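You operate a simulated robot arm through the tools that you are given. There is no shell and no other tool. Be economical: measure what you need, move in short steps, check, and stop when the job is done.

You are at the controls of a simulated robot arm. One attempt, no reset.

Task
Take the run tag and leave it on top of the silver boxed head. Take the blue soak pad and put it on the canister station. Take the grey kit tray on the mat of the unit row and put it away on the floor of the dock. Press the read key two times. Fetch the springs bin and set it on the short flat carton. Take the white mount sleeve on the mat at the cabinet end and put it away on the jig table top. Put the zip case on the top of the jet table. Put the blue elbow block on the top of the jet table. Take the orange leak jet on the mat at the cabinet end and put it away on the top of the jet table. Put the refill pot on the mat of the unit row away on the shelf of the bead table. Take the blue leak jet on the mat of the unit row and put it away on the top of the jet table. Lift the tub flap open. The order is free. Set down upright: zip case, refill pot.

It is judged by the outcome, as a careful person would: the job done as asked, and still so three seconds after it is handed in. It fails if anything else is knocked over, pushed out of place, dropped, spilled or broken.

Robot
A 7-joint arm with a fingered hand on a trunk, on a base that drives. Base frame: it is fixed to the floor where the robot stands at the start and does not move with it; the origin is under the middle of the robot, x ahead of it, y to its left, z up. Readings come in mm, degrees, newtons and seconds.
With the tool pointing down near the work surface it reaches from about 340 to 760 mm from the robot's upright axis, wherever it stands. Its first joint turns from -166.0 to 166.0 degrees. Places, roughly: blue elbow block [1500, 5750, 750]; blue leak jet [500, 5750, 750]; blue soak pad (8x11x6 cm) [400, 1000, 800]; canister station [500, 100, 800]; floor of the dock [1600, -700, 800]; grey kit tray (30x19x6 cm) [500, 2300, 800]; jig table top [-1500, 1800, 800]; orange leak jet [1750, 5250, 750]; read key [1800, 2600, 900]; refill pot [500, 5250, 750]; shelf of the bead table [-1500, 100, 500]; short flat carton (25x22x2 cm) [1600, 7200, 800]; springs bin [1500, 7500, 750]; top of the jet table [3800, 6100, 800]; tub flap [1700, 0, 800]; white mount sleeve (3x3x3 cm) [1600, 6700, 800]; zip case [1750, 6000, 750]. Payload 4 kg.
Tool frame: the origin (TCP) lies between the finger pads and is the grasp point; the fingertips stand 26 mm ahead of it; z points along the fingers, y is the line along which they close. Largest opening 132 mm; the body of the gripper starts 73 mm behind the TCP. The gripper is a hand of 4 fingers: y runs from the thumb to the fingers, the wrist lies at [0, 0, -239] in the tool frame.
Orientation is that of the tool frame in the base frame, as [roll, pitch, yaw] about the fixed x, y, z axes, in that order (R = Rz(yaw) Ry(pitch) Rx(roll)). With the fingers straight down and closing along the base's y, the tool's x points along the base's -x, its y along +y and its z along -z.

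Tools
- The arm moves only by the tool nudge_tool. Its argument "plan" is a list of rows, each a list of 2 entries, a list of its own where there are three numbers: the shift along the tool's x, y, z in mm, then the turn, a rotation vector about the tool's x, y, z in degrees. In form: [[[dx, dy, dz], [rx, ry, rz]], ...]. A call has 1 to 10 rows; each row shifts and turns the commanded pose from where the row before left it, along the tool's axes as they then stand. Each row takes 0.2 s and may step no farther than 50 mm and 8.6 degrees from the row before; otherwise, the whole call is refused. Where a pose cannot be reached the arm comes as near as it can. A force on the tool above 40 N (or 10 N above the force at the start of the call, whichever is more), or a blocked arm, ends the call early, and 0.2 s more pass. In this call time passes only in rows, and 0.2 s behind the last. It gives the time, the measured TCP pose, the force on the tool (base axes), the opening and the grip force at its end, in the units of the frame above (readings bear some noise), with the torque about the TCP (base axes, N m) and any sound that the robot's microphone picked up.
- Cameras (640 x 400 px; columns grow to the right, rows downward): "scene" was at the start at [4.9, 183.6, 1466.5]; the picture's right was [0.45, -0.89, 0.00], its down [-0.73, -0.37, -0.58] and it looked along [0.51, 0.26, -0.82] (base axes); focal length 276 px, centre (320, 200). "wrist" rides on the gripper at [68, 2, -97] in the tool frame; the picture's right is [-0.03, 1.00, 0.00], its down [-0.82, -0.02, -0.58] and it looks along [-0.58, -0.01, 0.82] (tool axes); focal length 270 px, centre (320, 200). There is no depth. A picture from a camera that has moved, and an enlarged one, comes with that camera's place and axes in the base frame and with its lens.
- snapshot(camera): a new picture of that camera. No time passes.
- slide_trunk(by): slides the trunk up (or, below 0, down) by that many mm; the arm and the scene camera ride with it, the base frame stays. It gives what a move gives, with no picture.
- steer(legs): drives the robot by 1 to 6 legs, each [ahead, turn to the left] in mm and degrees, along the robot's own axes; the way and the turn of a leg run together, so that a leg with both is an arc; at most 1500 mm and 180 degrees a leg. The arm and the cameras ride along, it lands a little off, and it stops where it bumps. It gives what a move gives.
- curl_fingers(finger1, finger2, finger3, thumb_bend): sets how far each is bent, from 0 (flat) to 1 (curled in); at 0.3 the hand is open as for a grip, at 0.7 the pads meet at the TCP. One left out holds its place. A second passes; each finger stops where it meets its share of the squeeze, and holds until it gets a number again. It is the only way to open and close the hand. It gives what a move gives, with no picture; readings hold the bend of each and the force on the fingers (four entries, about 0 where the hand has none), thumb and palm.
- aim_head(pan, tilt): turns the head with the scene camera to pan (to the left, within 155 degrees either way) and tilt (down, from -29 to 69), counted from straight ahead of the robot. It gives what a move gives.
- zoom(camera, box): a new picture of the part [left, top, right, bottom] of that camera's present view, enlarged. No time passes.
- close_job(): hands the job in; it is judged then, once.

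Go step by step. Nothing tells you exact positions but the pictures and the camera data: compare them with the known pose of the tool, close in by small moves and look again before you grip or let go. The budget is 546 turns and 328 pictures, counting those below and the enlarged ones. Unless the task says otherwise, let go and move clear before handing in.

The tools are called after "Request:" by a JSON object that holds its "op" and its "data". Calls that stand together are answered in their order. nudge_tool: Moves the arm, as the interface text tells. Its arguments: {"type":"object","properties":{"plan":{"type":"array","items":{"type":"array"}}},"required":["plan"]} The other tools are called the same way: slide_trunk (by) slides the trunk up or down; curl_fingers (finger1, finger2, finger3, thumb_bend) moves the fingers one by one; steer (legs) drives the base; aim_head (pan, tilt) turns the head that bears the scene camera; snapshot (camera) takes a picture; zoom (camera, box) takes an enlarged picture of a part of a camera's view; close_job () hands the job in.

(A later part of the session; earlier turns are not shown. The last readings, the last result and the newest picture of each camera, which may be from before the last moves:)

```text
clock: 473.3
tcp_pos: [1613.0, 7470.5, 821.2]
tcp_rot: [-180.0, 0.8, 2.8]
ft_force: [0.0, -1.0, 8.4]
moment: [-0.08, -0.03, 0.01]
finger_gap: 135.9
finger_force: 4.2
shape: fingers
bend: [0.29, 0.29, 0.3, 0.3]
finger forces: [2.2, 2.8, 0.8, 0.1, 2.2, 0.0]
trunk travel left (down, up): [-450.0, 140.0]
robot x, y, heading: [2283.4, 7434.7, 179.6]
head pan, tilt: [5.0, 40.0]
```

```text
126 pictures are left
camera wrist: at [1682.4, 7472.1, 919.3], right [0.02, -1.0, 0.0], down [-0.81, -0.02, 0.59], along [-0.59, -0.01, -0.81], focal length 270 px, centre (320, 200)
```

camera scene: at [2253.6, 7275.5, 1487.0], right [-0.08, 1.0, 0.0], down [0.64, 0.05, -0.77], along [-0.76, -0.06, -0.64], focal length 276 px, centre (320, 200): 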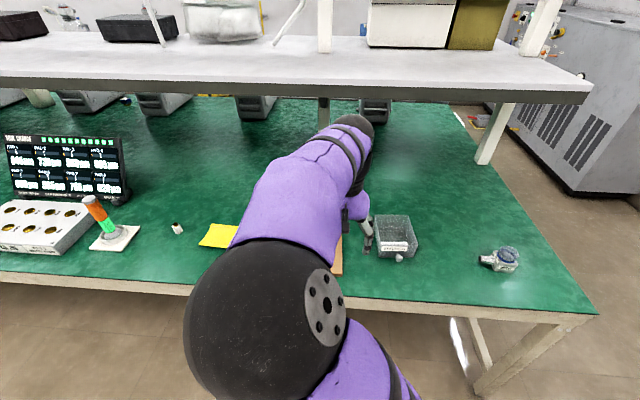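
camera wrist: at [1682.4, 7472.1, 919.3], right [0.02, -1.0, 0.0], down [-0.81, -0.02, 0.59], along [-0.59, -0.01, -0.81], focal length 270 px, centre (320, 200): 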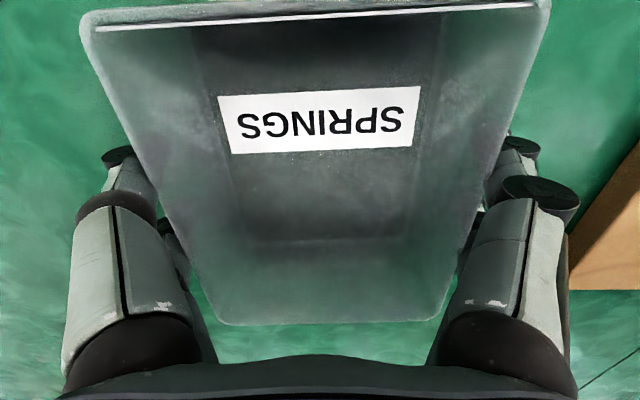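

Request:
{"op": "nudge_tool", "data": {"plan": [[[0, 0, -6], [0, 0, 0]]]}}

Request:
{"op": "curl_fingers", "data": {"finger1": 0.5, "finger2": 0.5, "finger3": 0.5, "thumb_bend": 0.5}}

Request:
{"op": "nudge_tool", "data": {"plan": [[[0, 0, -15], [0, 0, 0]], [[0, 0, -30], [0, 0, 0]]]}}

Request:
{"op": "snapshot", "data": {"camera": "wrist"}}

Request:
{"op": "zoom", "data": {"camera": "scene", "box": [340, 190, 460, 290]}}

```text
clock: 473.7
tcp_pos: [1614.1, 7472.3, 824.3]
tcp_rot: [-179.9, 0.6, 2.7]
ft_force: [0.8, 0.0, -0.6]
moment: [-0.01, 0.0, -0.01]
finger_gap: 134.6
finger_force: 1.2
shape: fingers
bend: [0.29, 0.29, 0.3, 0.3]
finger forces: [0.3, 0.5, 0.1, 0.1, 0.6, 0.0]
trunk travel left (down, up): [-450.0, 140.0]
robot x, y, heading: [2280.4, 7436.0, 179.5]
head pan, tilt: [5.0, 40.0]
```

```text
clock: 474.7
tcp_pos: [1614.4, 7472.8, 826.6]
tcp_rot: [-179.9, 0.7, 2.7]
ft_force: [0.6, 2.3, 3.7]
moment: [0.39, 0.05, -0.02]
finger_gap: 119.2
finger_force: 28.2
shape: fingers
bend: [0.44, 0.44, 0.45, 0.45]
finger forces: [13.0, 12.9, 8.6, 0.0, 21.5, 0.0]
trunk travel left (down, up): [-450.0, 140.0]
robot x, y, heading: [2277.7, 7439.7, 179.6]
head pan, tilt: [5.0, 40.0]
```

```text
clock: 475.3
tcp_pos: [1613.7, 7470.5, 871.7]
tcp_rot: [-179.9, 0.6, 2.6]
ft_force: [0.2, 1.0, -1.1]
moment: [0.0, 0.01, -0.02]
finger_gap: 119.3
finger_force: 28.0
shape: fingers
bend: [0.44, 0.44, 0.45, 0.45]
finger forces: [13.8, 13.6, 8.2, 0.1, 20.6, 0.0]
trunk travel left (down, up): [-450.0, 140.0]
robot x, y, heading: [2279.5, 7438.2, 179.5]
head pan, tilt: [5.0, 40.0]
```

```text
125 pictures are left
camera wrist: at [1682.8, 7472.0, 969.1], right [0.02, -1.0, 0.0], down [-0.81, -0.02, 0.59], along [-0.59, -0.01, -0.81], focal length 270 px, centre (320, 200)
```

wrist: 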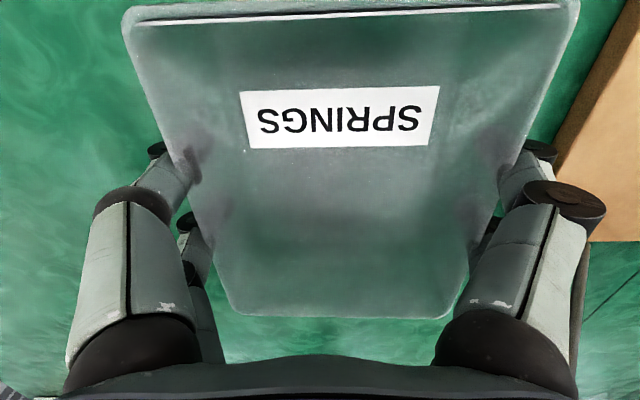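

```text
4.00 times, centred on (400, 240) of scene
camera zoom: at [2253.2, 7275.6, 1487.0], right [-0.08, 1.0, 0.0], down [0.64, 0.05, -0.77], along [-0.76, -0.06, -0.64], focal length 1102 px, centre (0, 40)
```

zoom: 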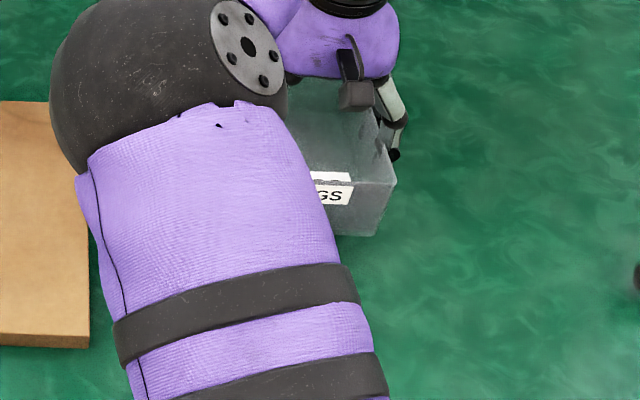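

Held. I lift and carry it over the carton.

Request:
{"op": "nudge_tool", "data": {"plan": [[[0, 0, -45], [0, 0, 0]], [[3, 46, 0], [0, 0, 0]], [[3, 46, 0], [0, 0, 0]], [[3, 46, 0], [0, 0, 0]], [[3, 46, 0], [0, 0, 0]], [[3, 46, 0], [0, 0, 0]], [[3, 46, 0], [0, 0, 0]]]}}

Request:
{"op": "snapshot", "data": {"camera": "wrist"}}

Request:
{"op": "snapshot", "data": {"camera": "scene"}}

```text
clock: 476.9
tcp_pos: [1647.2, 7197.4, 916.4]
tcp_rot: [-180.0, 0.6, 2.7]
ft_force: [-0.2, -0.4, -1.2]
moment: [0.0, -0.03, -0.04]
finger_gap: 119.4
finger_force: 27.9
shape: fingers
bend: [0.44, 0.44, 0.45, 0.45]
finger forces: [13.7, 13.6, 8.2, 0.1, 20.5, 0.0]
trunk travel left (down, up): [-450.0, 140.0]
robot x, y, heading: [2278.9, 7436.0, 179.5]
head pan, tilt: [5.0, 40.0]
```

```text
123 pictures are left
camera wrist: at [1716.2, 7198.2, 1014.2], right [0.02, -1.0, 0.0], down [-0.81, -0.02, 0.59], along [-0.59, -0.01, -0.81], focal length 270 px, centre (320, 200)
```

wrist: 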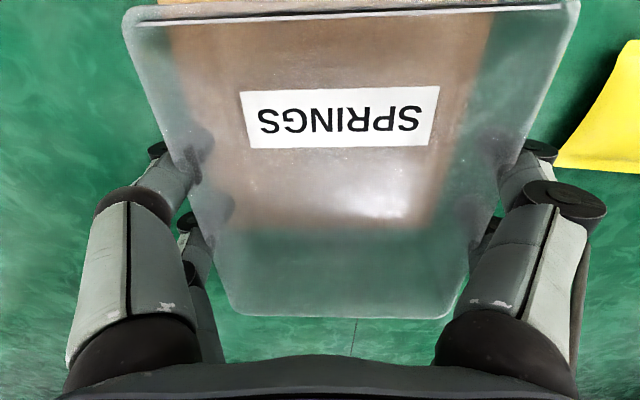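

```text
122 pictures are left
camera scene: at [2253.3, 7275.6, 1487.0], right [-0.08, 1.0, 0.0], down [0.64, 0.05, -0.77], along [-0.76, -0.06, -0.64], focal length 276 px, centre (320, 200)
```

scene: 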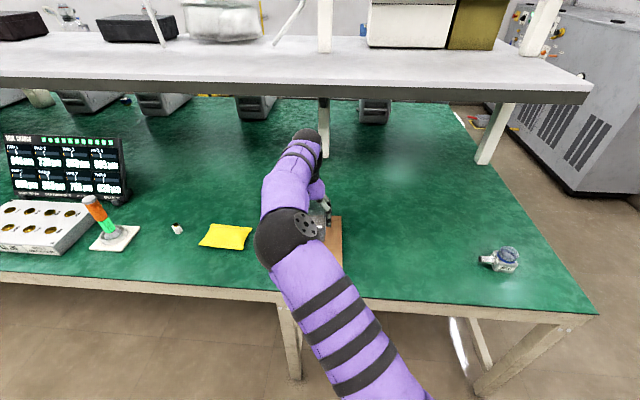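

Request:
{"op": "nudge_tool", "data": {"plan": [[[0, -4, 40], [0, 0, 0]], [[0, 0, 22], [0, 0, 0]]]}}

Request:
{"op": "nudge_tool", "data": {"plan": [[[0, 0, 4], [0, 0, 0]]]}}

Request:
{"op": "nudge_tool", "data": {"plan": [[[0, 0, 3], [0, 0, 0]]]}}

Request:
{"op": "nudge_tool", "data": {"plan": [[[0, 0, 2], [0, 0, 0]]]}}

```text
clock: 477.5
tcp_pos: [1646.0, 7200.4, 854.4]
tcp_rot: [-179.8, 0.7, 2.7]
ft_force: [-0.6, 0.0, -1.5]
moment: [0.0, 0.01, 0.01]
finger_gap: 119.3
finger_force: 28.5
shape: fingers
bend: [0.44, 0.44, 0.45, 0.45]
finger forces: [13.7, 13.6, 8.3, 0.0, 20.3, 0.0]
trunk travel left (down, up): [-450.0, 140.0]
robot x, y, heading: [2279.3, 7438.1, 179.5]
head pan, tilt: [5.0, 40.0]
```

```text
clock: 477.9
tcp_pos: [1646.9, 7202.2, 849.9]
tcp_rot: [-179.9, 0.6, 2.6]
ft_force: [-0.1, 0.2, -0.7]
moment: [0.01, 0.0, 0.0]
finger_gap: 119.3
finger_force: 27.8
shape: fingers
bend: [0.44, 0.44, 0.45, 0.45]
finger forces: [13.6, 13.5, 8.2, 0.0, 20.4, 0.0]
trunk travel left (down, up): [-450.0, 140.0]
robot x, y, heading: [2281.4, 7437.9, 179.9]
head pan, tilt: [5.0, 40.0]
```

```text
clock: 478.3
tcp_pos: [1645.8, 7201.0, 846.2]
tcp_rot: [-180.0, 0.5, 2.8]
ft_force: [-0.1, 0.4, -1.2]
moment: [0.0, -0.01, -0.02]
finger_gap: 119.2
finger_force: 27.7
shape: fingers
bend: [0.44, 0.44, 0.45, 0.45]
finger forces: [13.6, 13.6, 8.2, 0.0, 20.5, 0.1]
trunk travel left (down, up): [-450.0, 140.0]
robot x, y, heading: [2281.5, 7437.9, 179.7]
head pan, tilt: [5.0, 40.0]
```

```text
clock: 478.7
tcp_pos: [1645.3, 7201.2, 845.2]
tcp_rot: [-180.0, 0.6, 2.8]
ft_force: [-0.3, 0.2, -0.5]
moment: [0.07, 0.07, -0.03]
finger_gap: 119.3
finger_force: 27.3
shape: fingers
bend: [0.44, 0.44, 0.45, 0.45]
finger forces: [13.5, 13.7, 8.2, 0.0, 20.3, 0.0]
trunk travel left (down, up): [-450.0, 140.0]
robot x, y, heading: [2283.5, 7437.9, 179.8]
head pan, tilt: [5.0, 40.0]
```

Request:
{"op": "nudge_tool", "data": {"plan": [[[0, 0, 2], [0, 0, 0]]]}}

Request:
{"op": "curl_fingers", "data": {"finger1": 0.36, "finger2": 0.36, "finger3": 0.36, "thumb_bend": 0.36}}

Request:
{"op": "nudge_tool", "data": {"plan": [[[0, 0, -15], [0, 0, 0]], [[0, 0, -40], [0, 0, 0]], [[0, 0, -49], [0, 0, 0]], [[0, 0, -49], [0, 0, 0]]]}}

Request:
{"op": "snapshot", "data": {"camera": "wrist"}}

```text
clock: 479.1
tcp_pos: [1647.1, 7201.5, 845.5]
tcp_rot: [-179.9, 0.6, 2.8]
ft_force: [-0.3, -1.3, 7.2]
moment: [0.38, 0.07, 0.02]
finger_gap: 119.1
finger_force: 28.3
shape: fingers
bend: [0.44, 0.44, 0.45, 0.46]
finger forces: [13.9, 13.9, 8.4, 0.0, 20.5, 0.0]
trunk travel left (down, up): [-450.0, 140.0]
robot x, y, heading: [2280.6, 7441.4, 179.5]
head pan, tilt: [5.0, 40.0]
```

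```text
clock: 480.1
tcp_pos: [1645.3, 7201.6, 842.5]
tcp_rot: [-180.0, 0.6, 2.7]
ft_force: [0.9, -3.1, 7.1]
moment: [0.14, -0.05, 0.0]
finger_gap: 126.7
finger_force: 11.5
shape: fingers
bend: [0.33, 0.33, 0.35, 0.35]
finger forces: [6.6, 6.8, 3.5, 0.0, 6.9, 0.0]
trunk travel left (down, up): [-450.0, 140.0]
robot x, y, heading: [2283.6, 7435.4, 179.7]
head pan, tilt: [5.0, 40.0]
```

```text
clock: 481.1
tcp_pos: [1649.1, 7203.1, 995.5]
tcp_rot: [-179.8, 0.6, 2.6]
ft_force: [0.6, 0.0, -1.4]
moment: [-0.01, -0.01, -0.03]
finger_gap: 126.2
finger_force: 12.0
shape: fingers
bend: [0.33, 0.33, 0.34, 0.35]
finger forces: [5.7, 5.9, 4.1, 0.1, 7.6, 0.1]
trunk travel left (down, up): [-450.0, 140.0]
robot x, y, heading: [2280.9, 7438.3, 179.6]
head pan, tilt: [5.0, 40.0]
```

```text
121 pictures are left
camera wrist: at [1717.6, 7202.8, 1094.0], right [0.02, -1.0, 0.0], down [-0.81, -0.02, 0.59], along [-0.59, -0.01, -0.81], focal length 270 px, centre (320, 200)
```

wrist: 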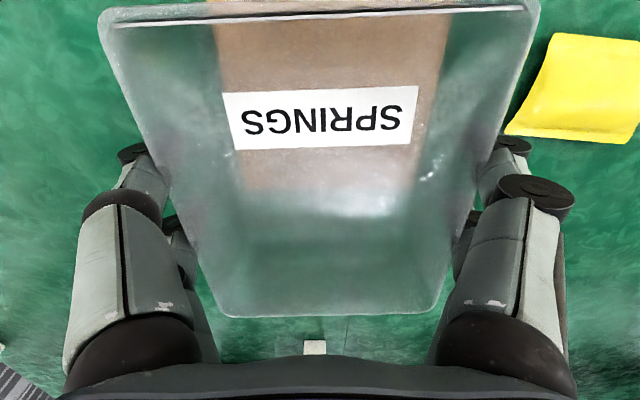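

The bin is still gripped (it came along). I set it back down and open wider.

Request:
{"op": "nudge_tool", "data": {"plan": [[[0, 0, 49], [0, 0, 0]], [[0, 0, 49], [0, 0, 0]], [[0, 0, 40], [0, 0, 0]], [[0, 0, 10], [0, 0, 0]]]}}

Request:
{"op": "nudge_tool", "data": {"plan": [[[0, 0, 2], [0, 0, 0]]]}}

```text
clock: 482.1
tcp_pos: [1647.5, 7201.7, 846.5]
tcp_rot: [-180.0, 0.7, 2.8]
ft_force: [-0.1, 0.2, -2.1]
moment: [0.01, -0.03, 0.02]
finger_gap: 125.6
finger_force: 11.2
shape: fingers
bend: [0.33, 0.33, 0.34, 0.35]
finger forces: [5.7, 5.9, 4.2, 0.0, 7.7, 0.1]
trunk travel left (down, up): [-450.0, 140.0]
robot x, y, heading: [2280.3, 7438.3, 179.5]
head pan, tilt: [5.0, 40.0]
```

```text
clock: 482.5
tcp_pos: [1646.5, 7201.2, 843.9]
tcp_rot: [-179.9, 0.6, 2.8]
ft_force: [0.6, 1.1, -1.3]
moment: [0.0, -0.03, 0.0]
finger_gap: 126.0
finger_force: 11.9
shape: fingers
bend: [0.33, 0.33, 0.34, 0.35]
finger forces: [5.5, 5.7, 4.1, 0.0, 7.6, 0.1]
trunk travel left (down, up): [-450.0, 140.0]
robot x, y, heading: [2277.9, 7437.3, 179.8]
head pan, tilt: [5.0, 40.0]
```

Request:
{"op": "nudge_tool", "data": {"plan": [[[0, 0, 2], [0, 0, 0]]]}}

Request:
{"op": "curl_fingers", "data": {"finger1": 0.22, "finger2": 0.22, "finger3": 0.22, "thumb_bend": 0.22}}

Request:
{"op": "snapshot", "data": {"camera": "wrist"}}

```text
clock: 482.9
tcp_pos: [1647.0, 7201.7, 844.7]
tcp_rot: [-180.0, 0.7, 2.8]
ft_force: [2.0, 0.8, 4.4]
moment: [0.01, -0.04, -0.02]
finger_gap: 126.3
finger_force: 12.0
shape: fingers
bend: [0.33, 0.33, 0.34, 0.35]
finger forces: [6.0, 6.1, 4.2, 0.0, 7.9, 0.1]
trunk travel left (down, up): [-450.0, 140.0]
robot x, y, heading: [2278.0, 7435.8, 180.1]
head pan, tilt: [5.0, 40.0]
```

```text
clock: 483.9
tcp_pos: [1646.6, 7201.3, 842.8]
tcp_rot: [-179.9, 0.6, 2.7]
ft_force: [-0.2, -0.2, 0.0]
moment: [0.0, 0.0, 0.02]
finger_gap: 149.4
finger_force: 0.1
shape: fingers
bend: [0.22, 0.22, 0.22, 0.22]
finger forces: [0.0, 0.1, 0.0, 0.0, 0.0, 0.1]
trunk travel left (down, up): [-450.0, 140.0]
robot x, y, heading: [2280.2, 7435.8, 179.7]
head pan, tilt: [5.0, 40.0]
```

```text
120 pictures are left
camera wrist: at [1715.1, 7202.4, 941.2], right [0.02, -1.0, 0.0], down [-0.81, -0.02, 0.59], along [-0.59, -0.01, -0.81], focal length 270 px, centre (320, 200)
```

wrist: 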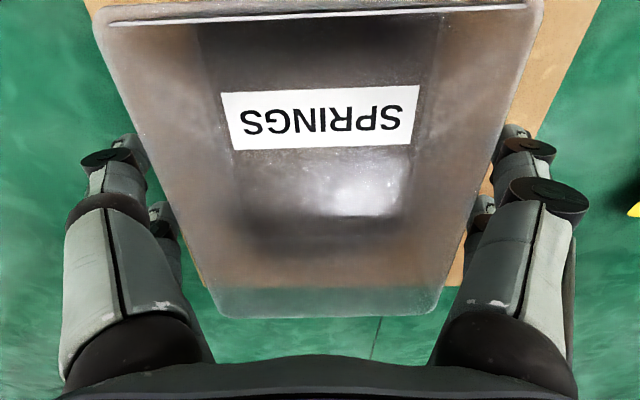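

The fingers are clear and the bin sits within the carton's outline. I rise.

Request:
{"op": "nudge_tool", "data": {"plan": [[[0, 0, -15], [0, 0, 0]], [[0, 0, -40], [0, 0, 0]], [[0, 0, -49], [0, 0, 0]], [[0, 0, -49], [0, 0, 0]]]}}

Request:
{"op": "snapshot", "data": {"camera": "wrist"}}

```text
clock: 484.9
tcp_pos: [1647.9, 7202.0, 997.5]
tcp_rot: [-179.9, 0.6, 2.7]
ft_force: [-0.8, -0.1, -0.9]
moment: [0.06, -0.01, 0.02]
finger_gap: 149.3
finger_force: 0.0
shape: fingers
bend: [0.22, 0.22, 0.22, 0.22]
finger forces: [0.1, 0.1, 0.0, 0.1, 0.0, 0.0]
trunk travel left (down, up): [-450.0, 140.0]
robot x, y, heading: [2277.8, 7437.3, 179.3]
head pan, tilt: [5.0, 40.0]
```

```text
119 pictures are left
camera wrist: at [1716.8, 7203.8, 1095.8], right [0.02, -1.0, 0.0], down [-0.81, -0.02, 0.59], along [-0.59, -0.01, -0.81], focal length 270 px, centre (320, 200)
```

wrist: 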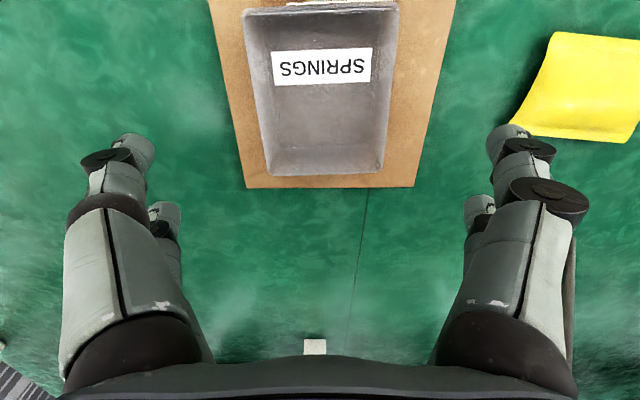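

The springs bin rests on the carton. Next the white sleeve near (1630,6727).

Request:
{"op": "nudge_tool", "data": {"plan": [[[40, -20, -10], [0, 0, 1]], [[40, -20, -10], [0, 0, 1]], [[40, -20, -10], [0, 0, 1]], [[40, -20, 0], [0, 0, 0]], [[30, -10, 0], [0, 0, 0]]]}}

Request:
{"op": "curl_fingers", "data": {"finger1": 0.5, "finger2": 0.5, "finger3": 0.5, "thumb_bend": 0.5}}

Request:
{"op": "steer", "data": {"legs": [[-120, 0], [0, 90], [560, 0], [0, -90], [110, 0]]}}

Request:
{"op": "snapshot", "data": {"camera": "scene"}}

Request:
{"op": "snapshot", "data": {"camera": "wrist"}}

```text
clock: 486.1
tcp_pos: [1836.0, 7295.9, 1023.7]
tcp_rot: [-180.0, 0.7, -0.3]
ft_force: [0.2, 0.4, 0.1]
moment: [0.01, 0.01, -0.02]
finger_gap: 149.4
finger_force: 0.0
shape: fingers
bend: [0.22, 0.22, 0.22, 0.22]
finger forces: [0.1, 0.0, 0.0, 0.1, 0.0, 0.0]
trunk travel left (down, up): [-450.0, 140.0]
robot x, y, heading: [2279.8, 7438.6, 179.5]
head pan, tilt: [5.0, 40.0]
```

```text
clock: 487.1
tcp_pos: [1836.1, 7296.9, 1024.7]
tcp_rot: [180.0, 0.6, -0.2]
ft_force: [-0.2, 0.4, -0.2]
moment: [0.02, -0.01, -0.01]
finger_gap: 66.7
finger_force: 0.1
shape: fingers
bend: [0.5, 0.5, 0.5, 0.5]
finger forces: [0.0, 0.0, 0.0, 0.1, 0.1, 0.0]
trunk travel left (down, up): [-450.0, 140.0]
robot x, y, heading: [2279.1, 7438.0, 179.6]
head pan, tilt: [5.0, 40.0]
```

```text
clock: 499.7
tcp_pos: [1860.4, 6721.6, 1024.0]
tcp_rot: [180.0, 0.6, 1.2]
ft_force: [-0.6, 1.1, 0.0]
moment: [0.01, -0.02, 0.03]
finger_gap: 66.3
finger_force: 0.0
shape: fingers
bend: [0.5, 0.5, 0.5, 0.5]
finger forces: [0.0, 0.1, 0.1, 0.1, 0.0, 0.0]
trunk travel left (down, up): [-450.0, 140.0]
robot x, y, heading: [2300.2, 6877.5, -178.9]
head pan, tilt: [5.0, 40.0]
```

```text
118 pictures are left
camera scene: at [2279.2, 6712.3, 1487.1], right [-0.11, 0.99, 0.0], down [0.64, 0.07, -0.77], along [-0.76, -0.08, -0.64], focal length 276 px, centre (320, 200)
```

scene: 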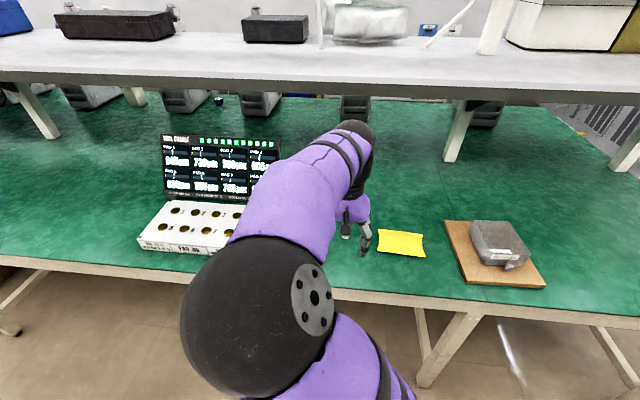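

```text
117 pictures are left
camera wrist: at [1929.4, 6721.1, 1122.0], right [0.0, -1.0, 0.0], down [-0.81, 0.0, 0.59], along [-0.59, 0.0, -0.81], focal length 270 px, centre (320, 200)
```

wrist: 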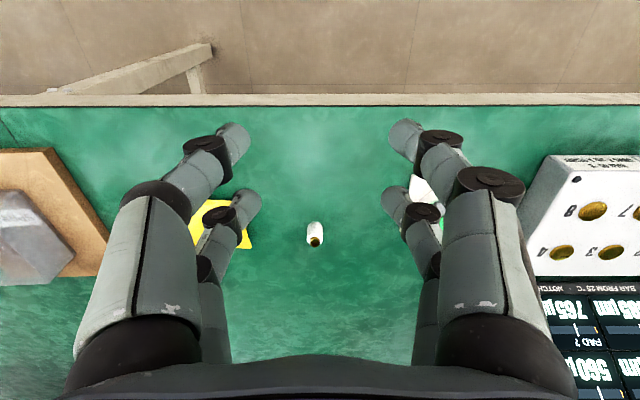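

The sleeve is at about (1630,6729). I will pinch it with thumb and finger 1 only.

Request:
{"op": "curl_fingers", "data": {"finger1": 0.5, "finger2": 0.4, "finger3": 0.4, "thumb_bend": 0.5}}

Request:
{"op": "nudge_tool", "data": {"plan": [[[-49, -3, 0], [0, 0, 0]], [[-49, -3, 0], [0, 0, 0]], [[-49, -2, 0], [0, 0, 0]], [[-49, -2, 0], [0, 0, 0]], [[-49, 0, 0], [0, 0, 0]], [[0, 0, 45], [0, 0, 0]], [[0, 0, 45], [0, 0, 0]]]}}

Request:
{"op": "snapshot", "data": {"camera": "wrist"}}

```text
clock: 500.7
tcp_pos: [1860.9, 6721.6, 1024.6]
tcp_rot: [-179.9, 0.5, 1.1]
ft_force: [1.4, 0.2, -0.2]
moment: [0.01, 0.01, -0.03]
finger_gap: 66.4
finger_force: 0.0
shape: fingers
bend: [0.5, 0.4, 0.4, 0.5]
finger forces: [0.0, 0.0, 0.0, 0.1, 0.1, 0.1]
trunk travel left (down, up): [-450.0, 140.0]
robot x, y, heading: [2296.0, 6874.4, -178.9]
head pan, tilt: [5.0, 40.0]
```

```text
clock: 502.3
tcp_pos: [1614.5, 6725.3, 934.3]
tcp_rot: [-179.9, 0.6, 1.3]
ft_force: [0.6, 0.8, -1.2]
moment: [0.03, 0.0, -0.03]
finger_gap: 66.2
finger_force: 0.1
shape: fingers
bend: [0.5, 0.4, 0.4, 0.5]
finger forces: [0.0, 0.0, 0.0, 0.1, 0.0, 0.1]
trunk travel left (down, up): [-450.0, 140.0]
robot x, y, heading: [2299.3, 6876.2, -178.6]
head pan, tilt: [5.0, 40.0]
```

```text
116 pictures are left
camera wrist: at [1683.3, 6724.6, 1032.9], right [0.0, -1.0, 0.0], down [-0.81, 0.0, 0.59], along [-0.59, 0.0, -0.81], focal length 270 px, centre (320, 200)
```

wrist: 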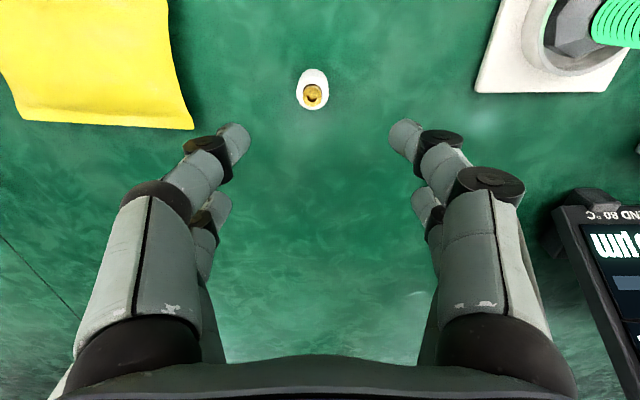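

Request:
{"op": "nudge_tool", "data": {"plan": [[[-7, -6, 45], [0, 0, 0]], [[0, 0, 45], [0, 0, 0]], [[0, 0, 31], [0, 0, 0]]]}}

Request:
{"op": "snapshot", "data": {"camera": "wrist"}}

```text
clock: 503.1
tcp_pos: [1605.9, 6735.3, 815.6]
tcp_rot: [180.0, 0.5, 1.2]
ft_force: [-0.5, 0.4, -0.5]
moment: [0.03, -0.02, -0.04]
finger_gap: 66.3
finger_force: 0.0
shape: fingers
bend: [0.5, 0.4, 0.4, 0.5]
finger forces: [0.0, 0.1, 0.0, 0.0, 0.0, 0.0]
trunk travel left (down, up): [-450.0, 140.0]
robot x, y, heading: [2302.4, 6875.4, -178.8]
head pan, tilt: [5.0, 40.0]
```

```text
115 pictures are left
camera wrist: at [1675.6, 6733.6, 913.2], right [0.0, -1.0, 0.0], down [-0.81, 0.0, 0.59], along [-0.59, 0.0, -0.81], focal length 270 px, centre (320, 200)
```

wrist: 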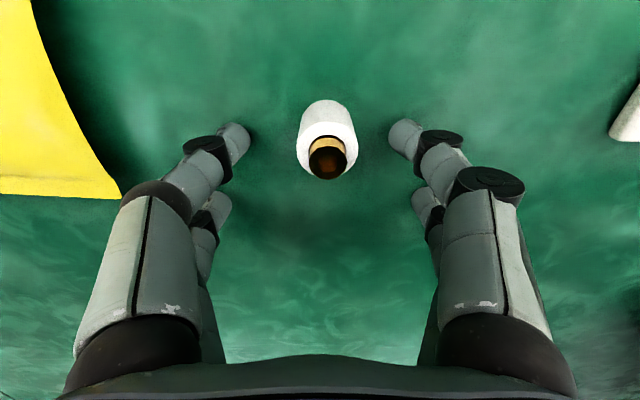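

Request:
{"op": "curl_fingers", "data": {"finger1": 0.72, "thumb_bend": 0.72}}

Request:
{"op": "nudge_tool", "data": {"plan": [[[0, 0, -20], [0, 0, 0]], [[0, 0, -40], [0, 0, 0]], [[0, 0, -49], [0, 0, 0]]]}}

Request:
{"op": "snapshot", "data": {"camera": "wrist"}}

```text
clock: 504.1
tcp_pos: [1605.9, 6734.5, 815.9]
tcp_rot: [-180.0, 0.5, 1.3]
ft_force: [-0.3, 0.3, 0.5]
moment: [0.0, -0.02, 0.0]
finger_gap: 20.8
finger_force: 7.5
shape: fingers
bend: [0.63, 0.4, 0.4, 0.68]
finger forces: [7.5, 0.1, 0.1, 0.0, 7.2, 0.0]
trunk travel left (down, up): [-450.0, 140.0]
robot x, y, heading: [2305.1, 6874.5, -178.7]
head pan, tilt: [5.0, 40.0]
```

```text
clock: 504.9
tcp_pos: [1607.8, 6732.9, 924.5]
tcp_rot: [-179.9, 0.6, 1.3]
ft_force: [-0.3, 0.3, -0.6]
moment: [-0.03, -0.02, 0.01]
finger_gap: 20.7
finger_force: 7.4
shape: fingers
bend: [0.63, 0.4, 0.4, 0.68]
finger forces: [7.5, 0.0, 0.1, 0.1, 7.3, 0.0]
trunk travel left (down, up): [-450.0, 140.0]
robot x, y, heading: [2301.8, 6876.2, -178.5]
head pan, tilt: [5.0, 40.0]
```

```text
114 pictures are left
camera wrist: at [1676.2, 6732.3, 1021.7], right [0.0, -1.0, 0.0], down [-0.81, 0.0, 0.59], along [-0.59, 0.0, -0.81], focal length 270 px, centre (320, 200)
```

wrist: 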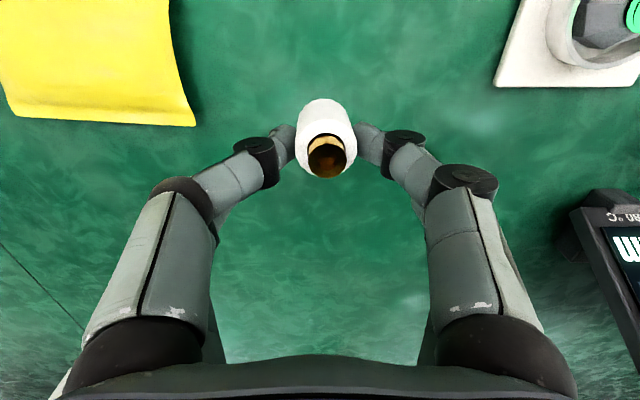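

The sleeve is held. I carry it round the north end of the bench to the other aisle.

Request:
{"op": "nudge_tool", "data": {"plan": [[[45, 0, -20], [0, 0, 0]], [[45, 0, -20], [0, 0, 0]], [[45, 0, -20], [0, 0, 0]], [[45, 0, -20], [0, 0, 0]], [[45, 0, 0], [0, 0, 0]]]}}

Request:
{"op": "steer", "data": {"legs": [[-150, 0], [0, -91], [1000, 0], [770, 0], [0, 90]]}}

Request:
{"op": "aim_head", "data": {"pan": 0, "tilt": 20}}

Request:
{"op": "snapshot", "data": {"camera": "scene"}}

```text
clock: 506.1
tcp_pos: [1832.4, 6739.1, 1003.7]
tcp_rot: [-179.9, 0.6, 1.2]
ft_force: [0.1, 0.7, -0.2]
moment: [0.01, -0.01, 0.06]
finger_gap: 21.1
finger_force: 7.4
shape: fingers
bend: [0.63, 0.4, 0.4, 0.68]
finger forces: [7.4, 0.0, 0.0, 0.0, 7.2, 0.1]
trunk travel left (down, up): [-450.0, 140.0]
robot x, y, heading: [2304.2, 6876.5, -178.4]
head pan, tilt: [5.0, 40.0]
```

```text
clock: 523.7
tcp_pos: [1947.2, 8538.7, 1003.1]
tcp_rot: [-180.0, 0.5, 0.0]
ft_force: [0.0, -1.0, -0.2]
moment: [-0.03, 0.0, -0.01]
finger_gap: 20.6
finger_force: 7.6
shape: fingers
bend: [0.63, 0.4, 0.4, 0.68]
finger forces: [7.4, 0.0, 0.0, 0.0, 7.6, 0.1]
trunk travel left (down, up): [-450.0, 140.0]
robot x, y, heading: [2416.6, 8665.9, -179.5]
head pan, tilt: [5.0, 40.0]
```

```text
clock: 524.5
tcp_pos: [1946.5, 8538.2, 1002.7]
tcp_rot: [-179.9, 0.7, 0.1]
ft_force: [-0.5, 0.0, -0.3]
moment: [-0.02, 0.02, 0.02]
finger_gap: 21.1
finger_force: 7.4
shape: fingers
bend: [0.63, 0.4, 0.4, 0.68]
finger forces: [7.4, 0.0, 0.1, 0.1, 7.6, 0.0]
trunk travel left (down, up): [-450.0, 140.0]
robot x, y, heading: [2417.2, 8665.9, -179.7]
head pan, tilt: [0.0, 20.0]
```

```text
113 pictures are left
camera scene: at [2386.1, 8510.4, 1518.4], right [-0.01, 1.0, 0.0], down [0.34, 0.0, -0.94], along [-0.94, 0.0, -0.34], focal length 276 px, centre (320, 200)
```

scene: 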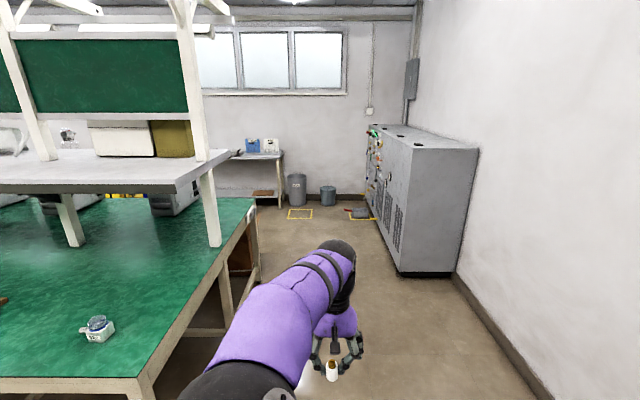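

Request:
{"op": "steer", "data": {"legs": [[1500, 0], [1320, 0], [0, 90]]}}

Request:
{"op": "snapshot", "data": {"camera": "scene"}}

```text
clock: 542.1
tcp_pos: [-259.1, 8161.8, 1004.0]
tcp_rot: [-179.9, 0.6, 92.1]
ft_force: [0.6, 0.4, -0.6]
moment: [-0.02, 0.04, 0.01]
finger_gap: 20.8
finger_force: 7.4
shape: fingers
bend: [0.63, 0.4, 0.4, 0.68]
finger forces: [7.5, 0.1, 0.1, 0.0, 7.6, 0.1]
trunk travel left (down, up): [-450.0, 140.0]
robot x, y, heading: [-402.5, 8627.4, -87.7]
head pan, tilt: [0.0, 20.0]
```

```text
112 pictures are left
camera scene: at [-248.5, 8599.9, 1518.5], right [-1.0, -0.04, 0.0], down [-0.01, 0.34, -0.94], along [0.04, -0.94, -0.34], focal length 276 px, centre (320, 200)
```

scene: 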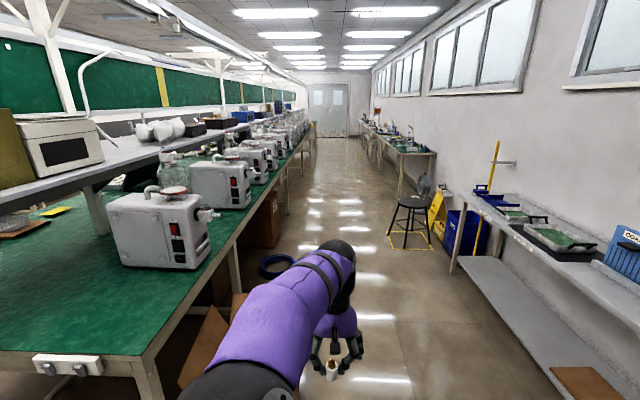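

Request:
{"op": "steer", "data": {"legs": [[0, -2.5], [1500, 0], [1500, 0], [1500, 0], [1000, 0]]}}

Request:
{"op": "aim_head", "data": {"pan": -20, "tilt": 20}}

Request:
{"op": "snapshot", "data": {"camera": "scene"}}

```text
clock: 568.5
tcp_pos: [-336.2, 2711.9, 1004.2]
tcp_rot: [-179.8, 0.6, 89.2]
ft_force: [0.3, -0.2, 0.0]
moment: [-0.02, 0.01, 0.02]
finger_gap: 20.7
finger_force: 7.5
shape: fingers
bend: [0.63, 0.4, 0.4, 0.68]
finger forces: [7.3, 0.0, 0.0, 0.0, 7.7, 0.0]
trunk travel left (down, up): [-450.0, 140.0]
robot x, y, heading: [-453.7, 3185.1, -90.6]
head pan, tilt: [0.0, 20.0]
```

```text
clock: 569.3
tcp_pos: [-335.1, 2711.8, 1002.1]
tcp_rot: [-179.9, 0.6, 89.3]
ft_force: [0.6, -0.9, 0.6]
moment: [-0.01, 0.0, 0.01]
finger_gap: 21.0
finger_force: 7.6
shape: fingers
bend: [0.63, 0.4, 0.4, 0.68]
finger forces: [7.4, 0.0, 0.0, 0.0, 7.6, 0.1]
trunk travel left (down, up): [-450.0, 140.0]
robot x, y, heading: [-450.6, 3184.6, -90.8]
head pan, tilt: [-20.0, 20.0]
```

```text
111 pictures are left
camera scene: at [-333.8, 3155.1, 1518.5], right [-0.94, 0.35, 0.0], down [0.12, 0.32, -0.94], along [-0.33, -0.88, -0.34], focal length 276 px, centre (320, 200)
```

scene: 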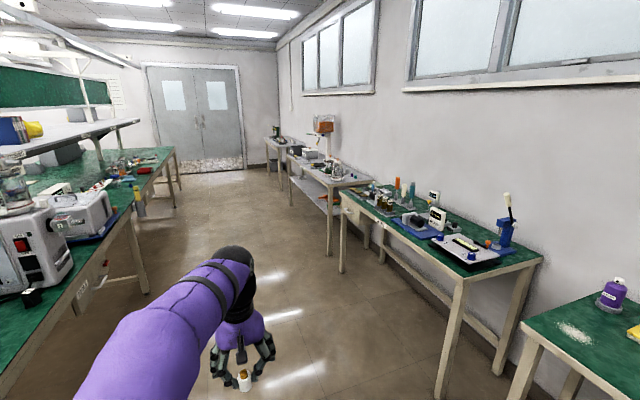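

Request:
{"op": "steer", "data": {"legs": [[1200, 0], [0, -90], [180, 0]]}}

Request:
{"op": "aim_head", "data": {"pan": 0, "tilt": 35}}

Request:
{"op": "snapshot", "data": {"camera": "scene"}}

Request:
{"op": "snapshot", "data": {"camera": "wrist"}}

```text
clock: 580.5
tcp_pos: [-1120.5, 1894.0, 1002.6]
tcp_rot: [-180.0, 0.6, -3.8]
ft_force: [0.0, -0.9, -0.4]
moment: [0.0, -0.01, -0.02]
finger_gap: 20.8
finger_force: 7.2
shape: fingers
bend: [0.63, 0.4, 0.4, 0.68]
finger forces: [7.4, 0.0, 0.0, 0.0, 7.6, 0.0]
trunk travel left (down, up): [-450.0, 140.0]
robot x, y, heading: [-641.6, 1990.0, 176.4]
head pan, tilt: [-20.0, 20.0]
```

```text
clock: 581.3
tcp_pos: [-1120.2, 1894.9, 1003.6]
tcp_rot: [-179.9, 0.6, -3.9]
ft_force: [-0.2, 0.4, 0.0]
moment: [0.01, 0.01, 0.02]
finger_gap: 20.7
finger_force: 7.1
shape: fingers
bend: [0.63, 0.4, 0.4, 0.68]
finger forces: [7.4, 0.1, 0.0, 0.0, 7.6, 0.0]
trunk travel left (down, up): [-450.0, 140.0]
robot x, y, heading: [-642.0, 1989.6, 176.7]
head pan, tilt: [0.0, 35.0]
```

```text
110 pictures are left
camera scene: at [-677.9, 1836.8, 1494.6], right [0.06, 1.0, 0.0], down [0.57, -0.03, -0.82], along [-0.82, 0.05, -0.57], focal length 276 px, centre (320, 200)
```

scene: 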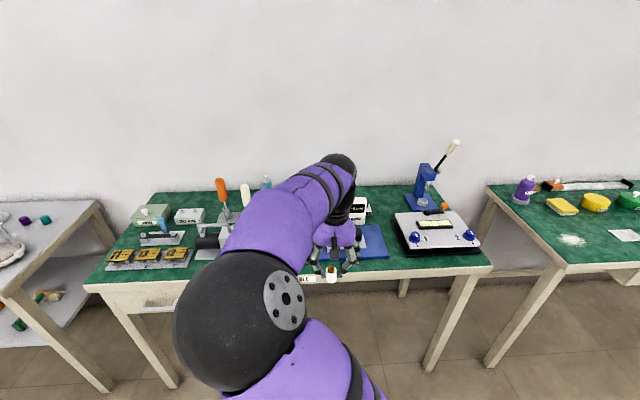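

```text
109 pictures are left
camera wrist: at [-1051.6, 1888.0, 1100.9], right [-0.09, -1.0, 0.0], down [-0.81, 0.07, 0.59], along [-0.58, 0.05, -0.81], focal length 270 px, centre (320, 200)
```

wrist: 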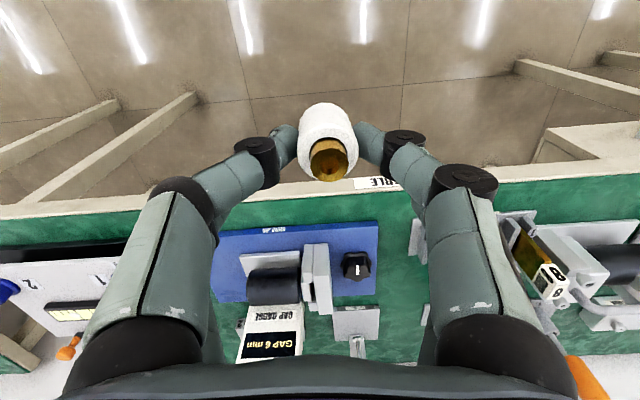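

Request:
{"op": "zoom", "data": {"camera": "scene", "box": [330, 170, 500, 290]}}

Request:
{"op": "zoom", "data": {"camera": "scene", "box": [80, 170, 260, 300]}}

```text
3.33 times, centred on (415, 230) of scene
camera zoom: at [-677.9, 1836.8, 1494.6], right [0.06, 1.0, 0.0], down [0.57, -0.03, -0.82], along [-0.82, 0.05, -0.57], focal length 919 px, centre (3, 100)
```

zoom: 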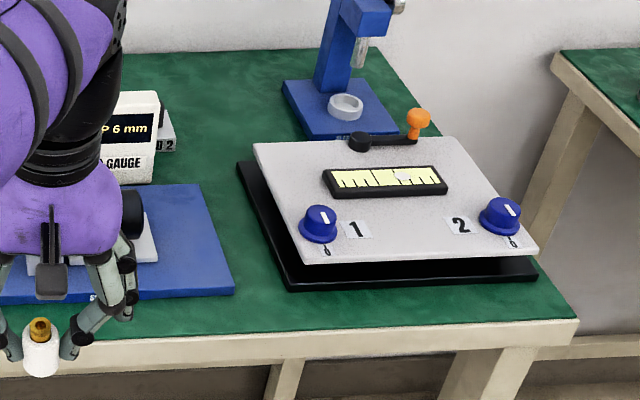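

```text
3.08 times, centred on (170, 235) of scene
camera zoom: at [-677.9, 1836.8, 1494.6], right [0.06, 1.0, 0.0], down [0.57, -0.03, -0.82], along [-0.82, 0.05, -0.57], focal length 848 px, centre (782, 92)
```

zoom: 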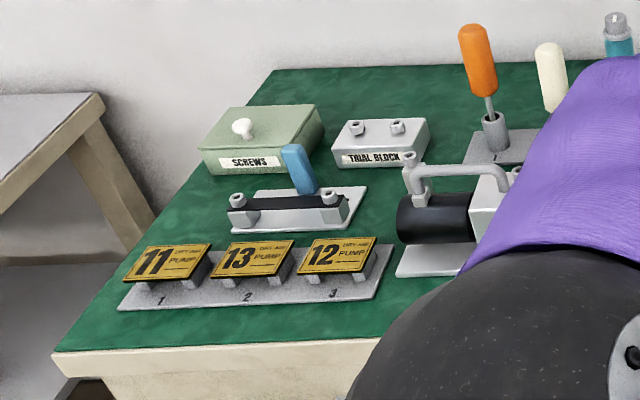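

Free mat lies in the front strip near (-1320,2145), but the spare fingers would meet neighbouring boards. I turn the hand 180° so the spare fingers face the robot side.

Request:
{"op": "nudge_tool", "data": {"plan": [[[0, 0, 0], [0, 0, -8.5]], [[0, 0, 0], [0, 0, -8.5]], [[0, 0, 0], [0, 0, -8.5]], [[0, 0, 0], [0, 0, -8.5]], [[0, 0, 0], [0, 0, -8.5]], [[0, 0, 0], [0, 0, -8.5]], [[0, 0, 0], [0, 0, -8.5]], [[0, 0, 0], [0, 0, -8.5]], [[0, 0, 0], [0, 0, -8.5]], [[0, 0, 0], [0, 0, -8.5]]]}}

Request:
{"op": "nudge_tool", "data": {"plan": [[[0, 0, 0], [0, 0, -8.5]], [[0, 0, 0], [0, 0, -8.5]], [[0, 0, 0], [0, 0, -8.5]], [[0, 0, 0], [0, 0, -8.5]], [[0, 0, 0], [0, 0, -8.5]], [[0, 0, 0], [0, 0, -8.5]], [[0, 0, 0], [0, 0, -8.5]], [[0, 0, 0], [0, 0, -8.5]], [[0, 0, 0], [0, 0, -8.5]], [[0, 0, 0], [0, 0, -8.5]]]}}

```text
clock: 583.5
tcp_pos: [-1120.3, 1895.1, 1002.7]
tcp_rot: [-179.3, 0.1, 81.3]
ft_force: [-0.2, 0.7, 0.7]
moment: [-0.01, 0.01, 0.02]
finger_gap: 20.7
finger_force: 7.3
shape: fingers
bend: [0.63, 0.4, 0.4, 0.68]
finger forces: [7.4, 0.0, 0.0, 0.0, 7.6, 0.1]
trunk travel left (down, up): [-450.0, 140.0]
robot x, y, heading: [-641.6, 1990.2, 176.4]
head pan, tilt: [0.0, 35.0]
```

```text
clock: 585.7
tcp_pos: [-1119.9, 1895.6, 1002.9]
tcp_rot: [180.0, -0.7, 166.4]
ft_force: [0.3, 0.6, -0.8]
moment: [0.01, -0.02, 0.0]
finger_gap: 20.6
finger_force: 7.5
shape: fingers
bend: [0.63, 0.4, 0.4, 0.68]
finger forces: [7.3, 0.0, 0.0, 0.0, 7.6, 0.0]
trunk travel left (down, up): [-450.0, 140.0]
robot x, y, heading: [-642.5, 1986.9, 176.6]
head pan, tilt: [0.0, 35.0]
```

Request:
{"op": "nudge_tool", "data": {"plan": [[[0, 0, 0], [0, 0, -7]], [[0, 0, 0], [0, 0, -6.6]], [[24, 36, 0], [0, 0, 0]], [[24, 36, 0], [0, 0, 0]], [[24, 36, 0], [0, 0, 0]], [[24, 36, 0], [0, 0, 0]], [[24, 36, 0], [0, 0, 0]], [[24, 36, 0], [0, 0, 0]], [[24, 36, 0], [0, 0, 0]]]}}

Request:
{"op": "snapshot", "data": {"camera": "wrist"}}

Request:
{"op": "zoom", "data": {"camera": "scene", "box": [300, 170, 500, 300]}}

```text
clock: 587.7
tcp_pos: [-1287.8, 2144.9, 1005.6]
tcp_rot: [179.9, -0.7, 179.8]
ft_force: [-0.2, 0.1, -0.2]
moment: [0.02, 0.02, -0.01]
finger_gap: 20.4
finger_force: 7.1
shape: fingers
bend: [0.63, 0.4, 0.4, 0.68]
finger forces: [7.4, 0.0, 0.0, 0.0, 7.6, 0.1]
trunk travel left (down, up): [-450.0, 140.0]
robot x, y, heading: [-641.7, 1987.6, 176.4]
head pan, tilt: [0.0, 35.0]
```

```text
106 pictures are left
camera wrist: at [-1355.6, 2146.8, 1104.6], right [0.03, 1.0, 0.0], down [0.82, -0.02, 0.57], along [0.57, -0.02, -0.82], focal length 270 px, centre (320, 200)
```

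wrist: 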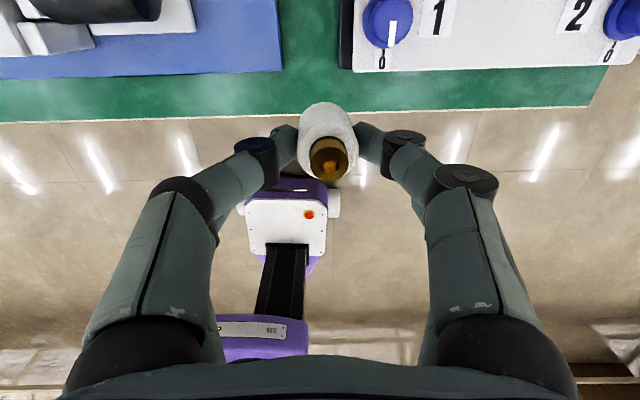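

```text
3.08 times, centred on (400, 235) of scene
camera zoom: at [-678.1, 1836.9, 1494.6], right [0.06, 1.0, 0.0], down [0.57, -0.03, -0.82], along [-0.82, 0.05, -0.57], focal length 848 px, centre (74, 92)
```

zoom: 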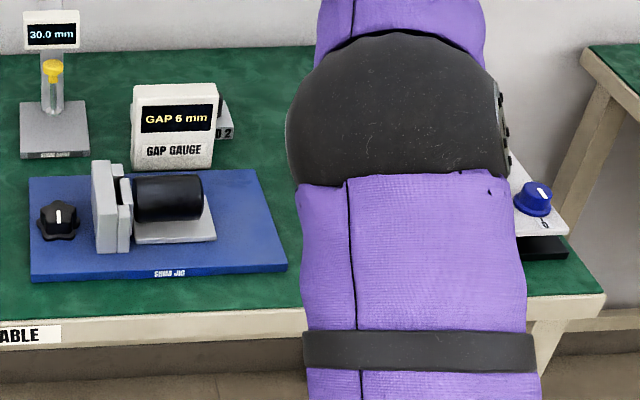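

The strip is x −1299…−1257; I aim for the sleeve at (−1290,2137) and lower.

Request:
{"op": "nudge_tool", "data": {"plan": [[[-18, -8, 30], [0, 0, 0]], [[0, 0, 49], [0, 0, 0]], [[0, 0, 49], [0, 0, 0]], [[0, 0, 40], [0, 0, 0]]]}}

Request:
{"op": "snapshot", "data": {"camera": "wrist"}}

```text
clock: 588.7
tcp_pos: [-1270.2, 2138.1, 837.1]
tcp_rot: [180.0, -0.6, 179.8]
ft_force: [-0.8, 0.5, -0.7]
moment: [0.03, 0.02, 0.02]
finger_gap: 20.8
finger_force: 7.5
shape: fingers
bend: [0.63, 0.4, 0.4, 0.68]
finger forces: [7.4, 0.0, 0.0, 0.1, 7.5, 0.0]
trunk travel left (down, up): [-450.0, 140.0]
robot x, y, heading: [-638.3, 1989.4, 176.8]
head pan, tilt: [0.0, 35.0]
```

```text
104 pictures are left
camera wrist: at [-1338.4, 2139.1, 936.6], right [0.03, 1.0, 0.0], down [0.82, -0.03, 0.57], along [0.57, -0.02, -0.82], focal length 270 px, centre (320, 200)
```

wrist: 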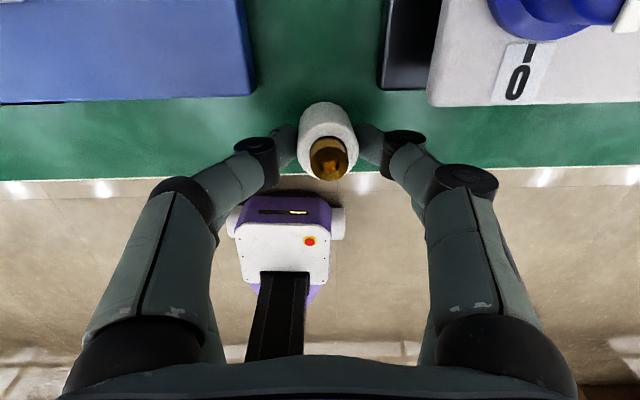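

Request:
{"op": "nudge_tool", "data": {"plan": [[[0, 0, 14], [0, 0, 0]], [[0, 0, 4], [0, 0, 0]]]}}

Request:
{"op": "nudge_tool", "data": {"plan": [[[0, 0, 2], [0, 0, 0]]]}}

Request:
{"op": "nudge_tool", "data": {"plan": [[[0, 0, 1.5], [0, 0, 0]]]}}

```text
clock: 589.4
tcp_pos: [-1272.1, 2140.1, 828.6]
tcp_rot: [179.8, -1.4, 180.0]
ft_force: [8.9, -1.5, 21.1]
moment: [-0.05, 0.01, 0.33]
finger_gap: 20.2
finger_force: 18.9
shape: fingers
bend: [0.69, 0.4, 0.4, 0.69]
finger forces: [18.3, 0.7, 6.3, 0.0, 11.7, 0.0]
trunk travel left (down, up): [-450.0, 140.0]
robot x, y, heading: [-641.1, 1989.7, 176.3]
head pan, tilt: [0.0, 35.0]
stopped in row 2: the force on the tool passed its limit (the readings are from after the stop); the commanded pose is now the measured one
```

```text
clock: 589.9
tcp_pos: [-1273.1, 2141.4, 827.8]
tcp_rot: [179.7, -1.5, 179.9]
ft_force: [12.7, -3.4, 20.0]
moment: [-0.09, -0.13, 0.47]
finger_gap: 19.8
finger_force: 21.9
shape: fingers
bend: [0.69, 0.4, 0.39, 0.69]
finger forces: [17.4, 2.7, 9.7, 0.0, 13.1, 0.0]
trunk travel left (down, up): [-450.0, 140.0]
robot x, y, heading: [-639.3, 1990.5, 176.7]
head pan, tilt: [0.0, 35.0]
stopped in row 1: the force on the tool passed its limit (the readings are from after the stop); the commanded pose is now the measured one
```

```text
clock: 590.3
tcp_pos: [-1273.3, 2141.8, 828.0]
tcp_rot: [179.6, -1.7, 179.8]
ft_force: [18.4, -4.7, 34.7]
moment: [-0.48, -0.17, 0.85]
finger_gap: 20.0
finger_force: 28.6
shape: fingers
bend: [0.69, 0.41, 0.39, 0.69]
finger forces: [20.0, 2.4, 14.9, 0.0, 20.0, 0.0]
trunk travel left (down, up): [-450.0, 140.0]
robot x, y, heading: [-641.5, 1986.4, 176.4]
head pan, tilt: [0.0, 35.0]
```

Contact came higher than expected. I ease up and look.

Request:
{"op": "nudge_tool", "data": {"plan": [[[0, 0, -5], [0, 0, 0]]]}}

Request:
{"op": "snapshot", "data": {"camera": "wrist"}}

```text
clock: 590.7
tcp_pos: [-1272.1, 2141.6, 827.9]
tcp_rot: [179.7, -1.2, 179.7]
ft_force: [14.8, -4.4, 14.6]
moment: [0.15, -0.15, 0.84]
finger_gap: 19.8
finger_force: 22.0
shape: fingers
bend: [0.69, 0.4, 0.39, 0.69]
finger forces: [17.5, 1.2, 13.5, 0.1, 11.9, 0.0]
trunk travel left (down, up): [-450.0, 140.0]
robot x, y, heading: [-637.1, 1989.7, 176.7]
head pan, tilt: [0.0, 35.0]
```

```text
103 pictures are left
camera wrist: at [-1338.8, 2141.9, 928.7], right [0.03, 1.0, 0.01], down [0.83, -0.03, 0.56], along [0.56, -0.01, -0.83], focal length 270 px, centre (320, 200)
```

wrist: 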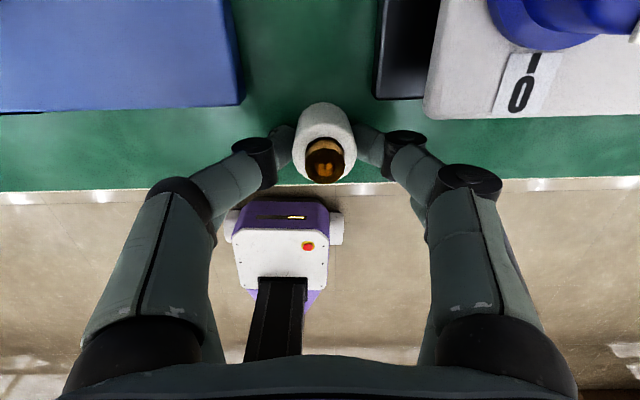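

Request:
{"op": "nudge_tool", "data": {"plan": [[[0, 0, -8], [0, 0, 0]]]}}

Request:
{"op": "zoom", "data": {"camera": "wrist", "box": [220, 80, 420, 205]}}

```text
clock: 591.1
tcp_pos: [-1273.9, 2140.4, 835.4]
tcp_rot: [179.7, -1.5, 179.8]
ft_force: [0.4, -0.1, 0.3]
moment: [0.01, 0.01, -0.04]
finger_gap: 20.8
finger_force: 7.2
shape: fingers
bend: [0.64, 0.4, 0.4, 0.68]
finger forces: [7.3, 0.0, 0.0, 0.0, 7.2, 0.0]
trunk travel left (down, up): [-450.0, 140.0]
robot x, y, heading: [-639.8, 1988.7, 176.6]
head pan, tilt: [0.0, 35.0]
```

```text
3.20 times, centred on (320, 142) of wrist
camera zoom: at [-1341.3, 2141.7, 936.2], right [0.03, 1.0, 0.01], down [0.83, -0.03, 0.56], along [0.56, -0.01, -0.83], focal length 865 px, centre (320, 384)
```

zoom: 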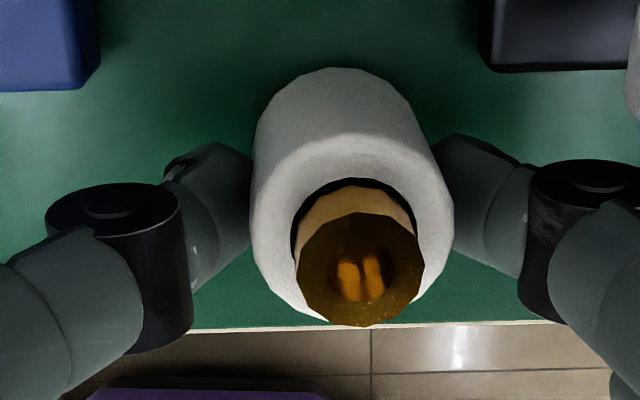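

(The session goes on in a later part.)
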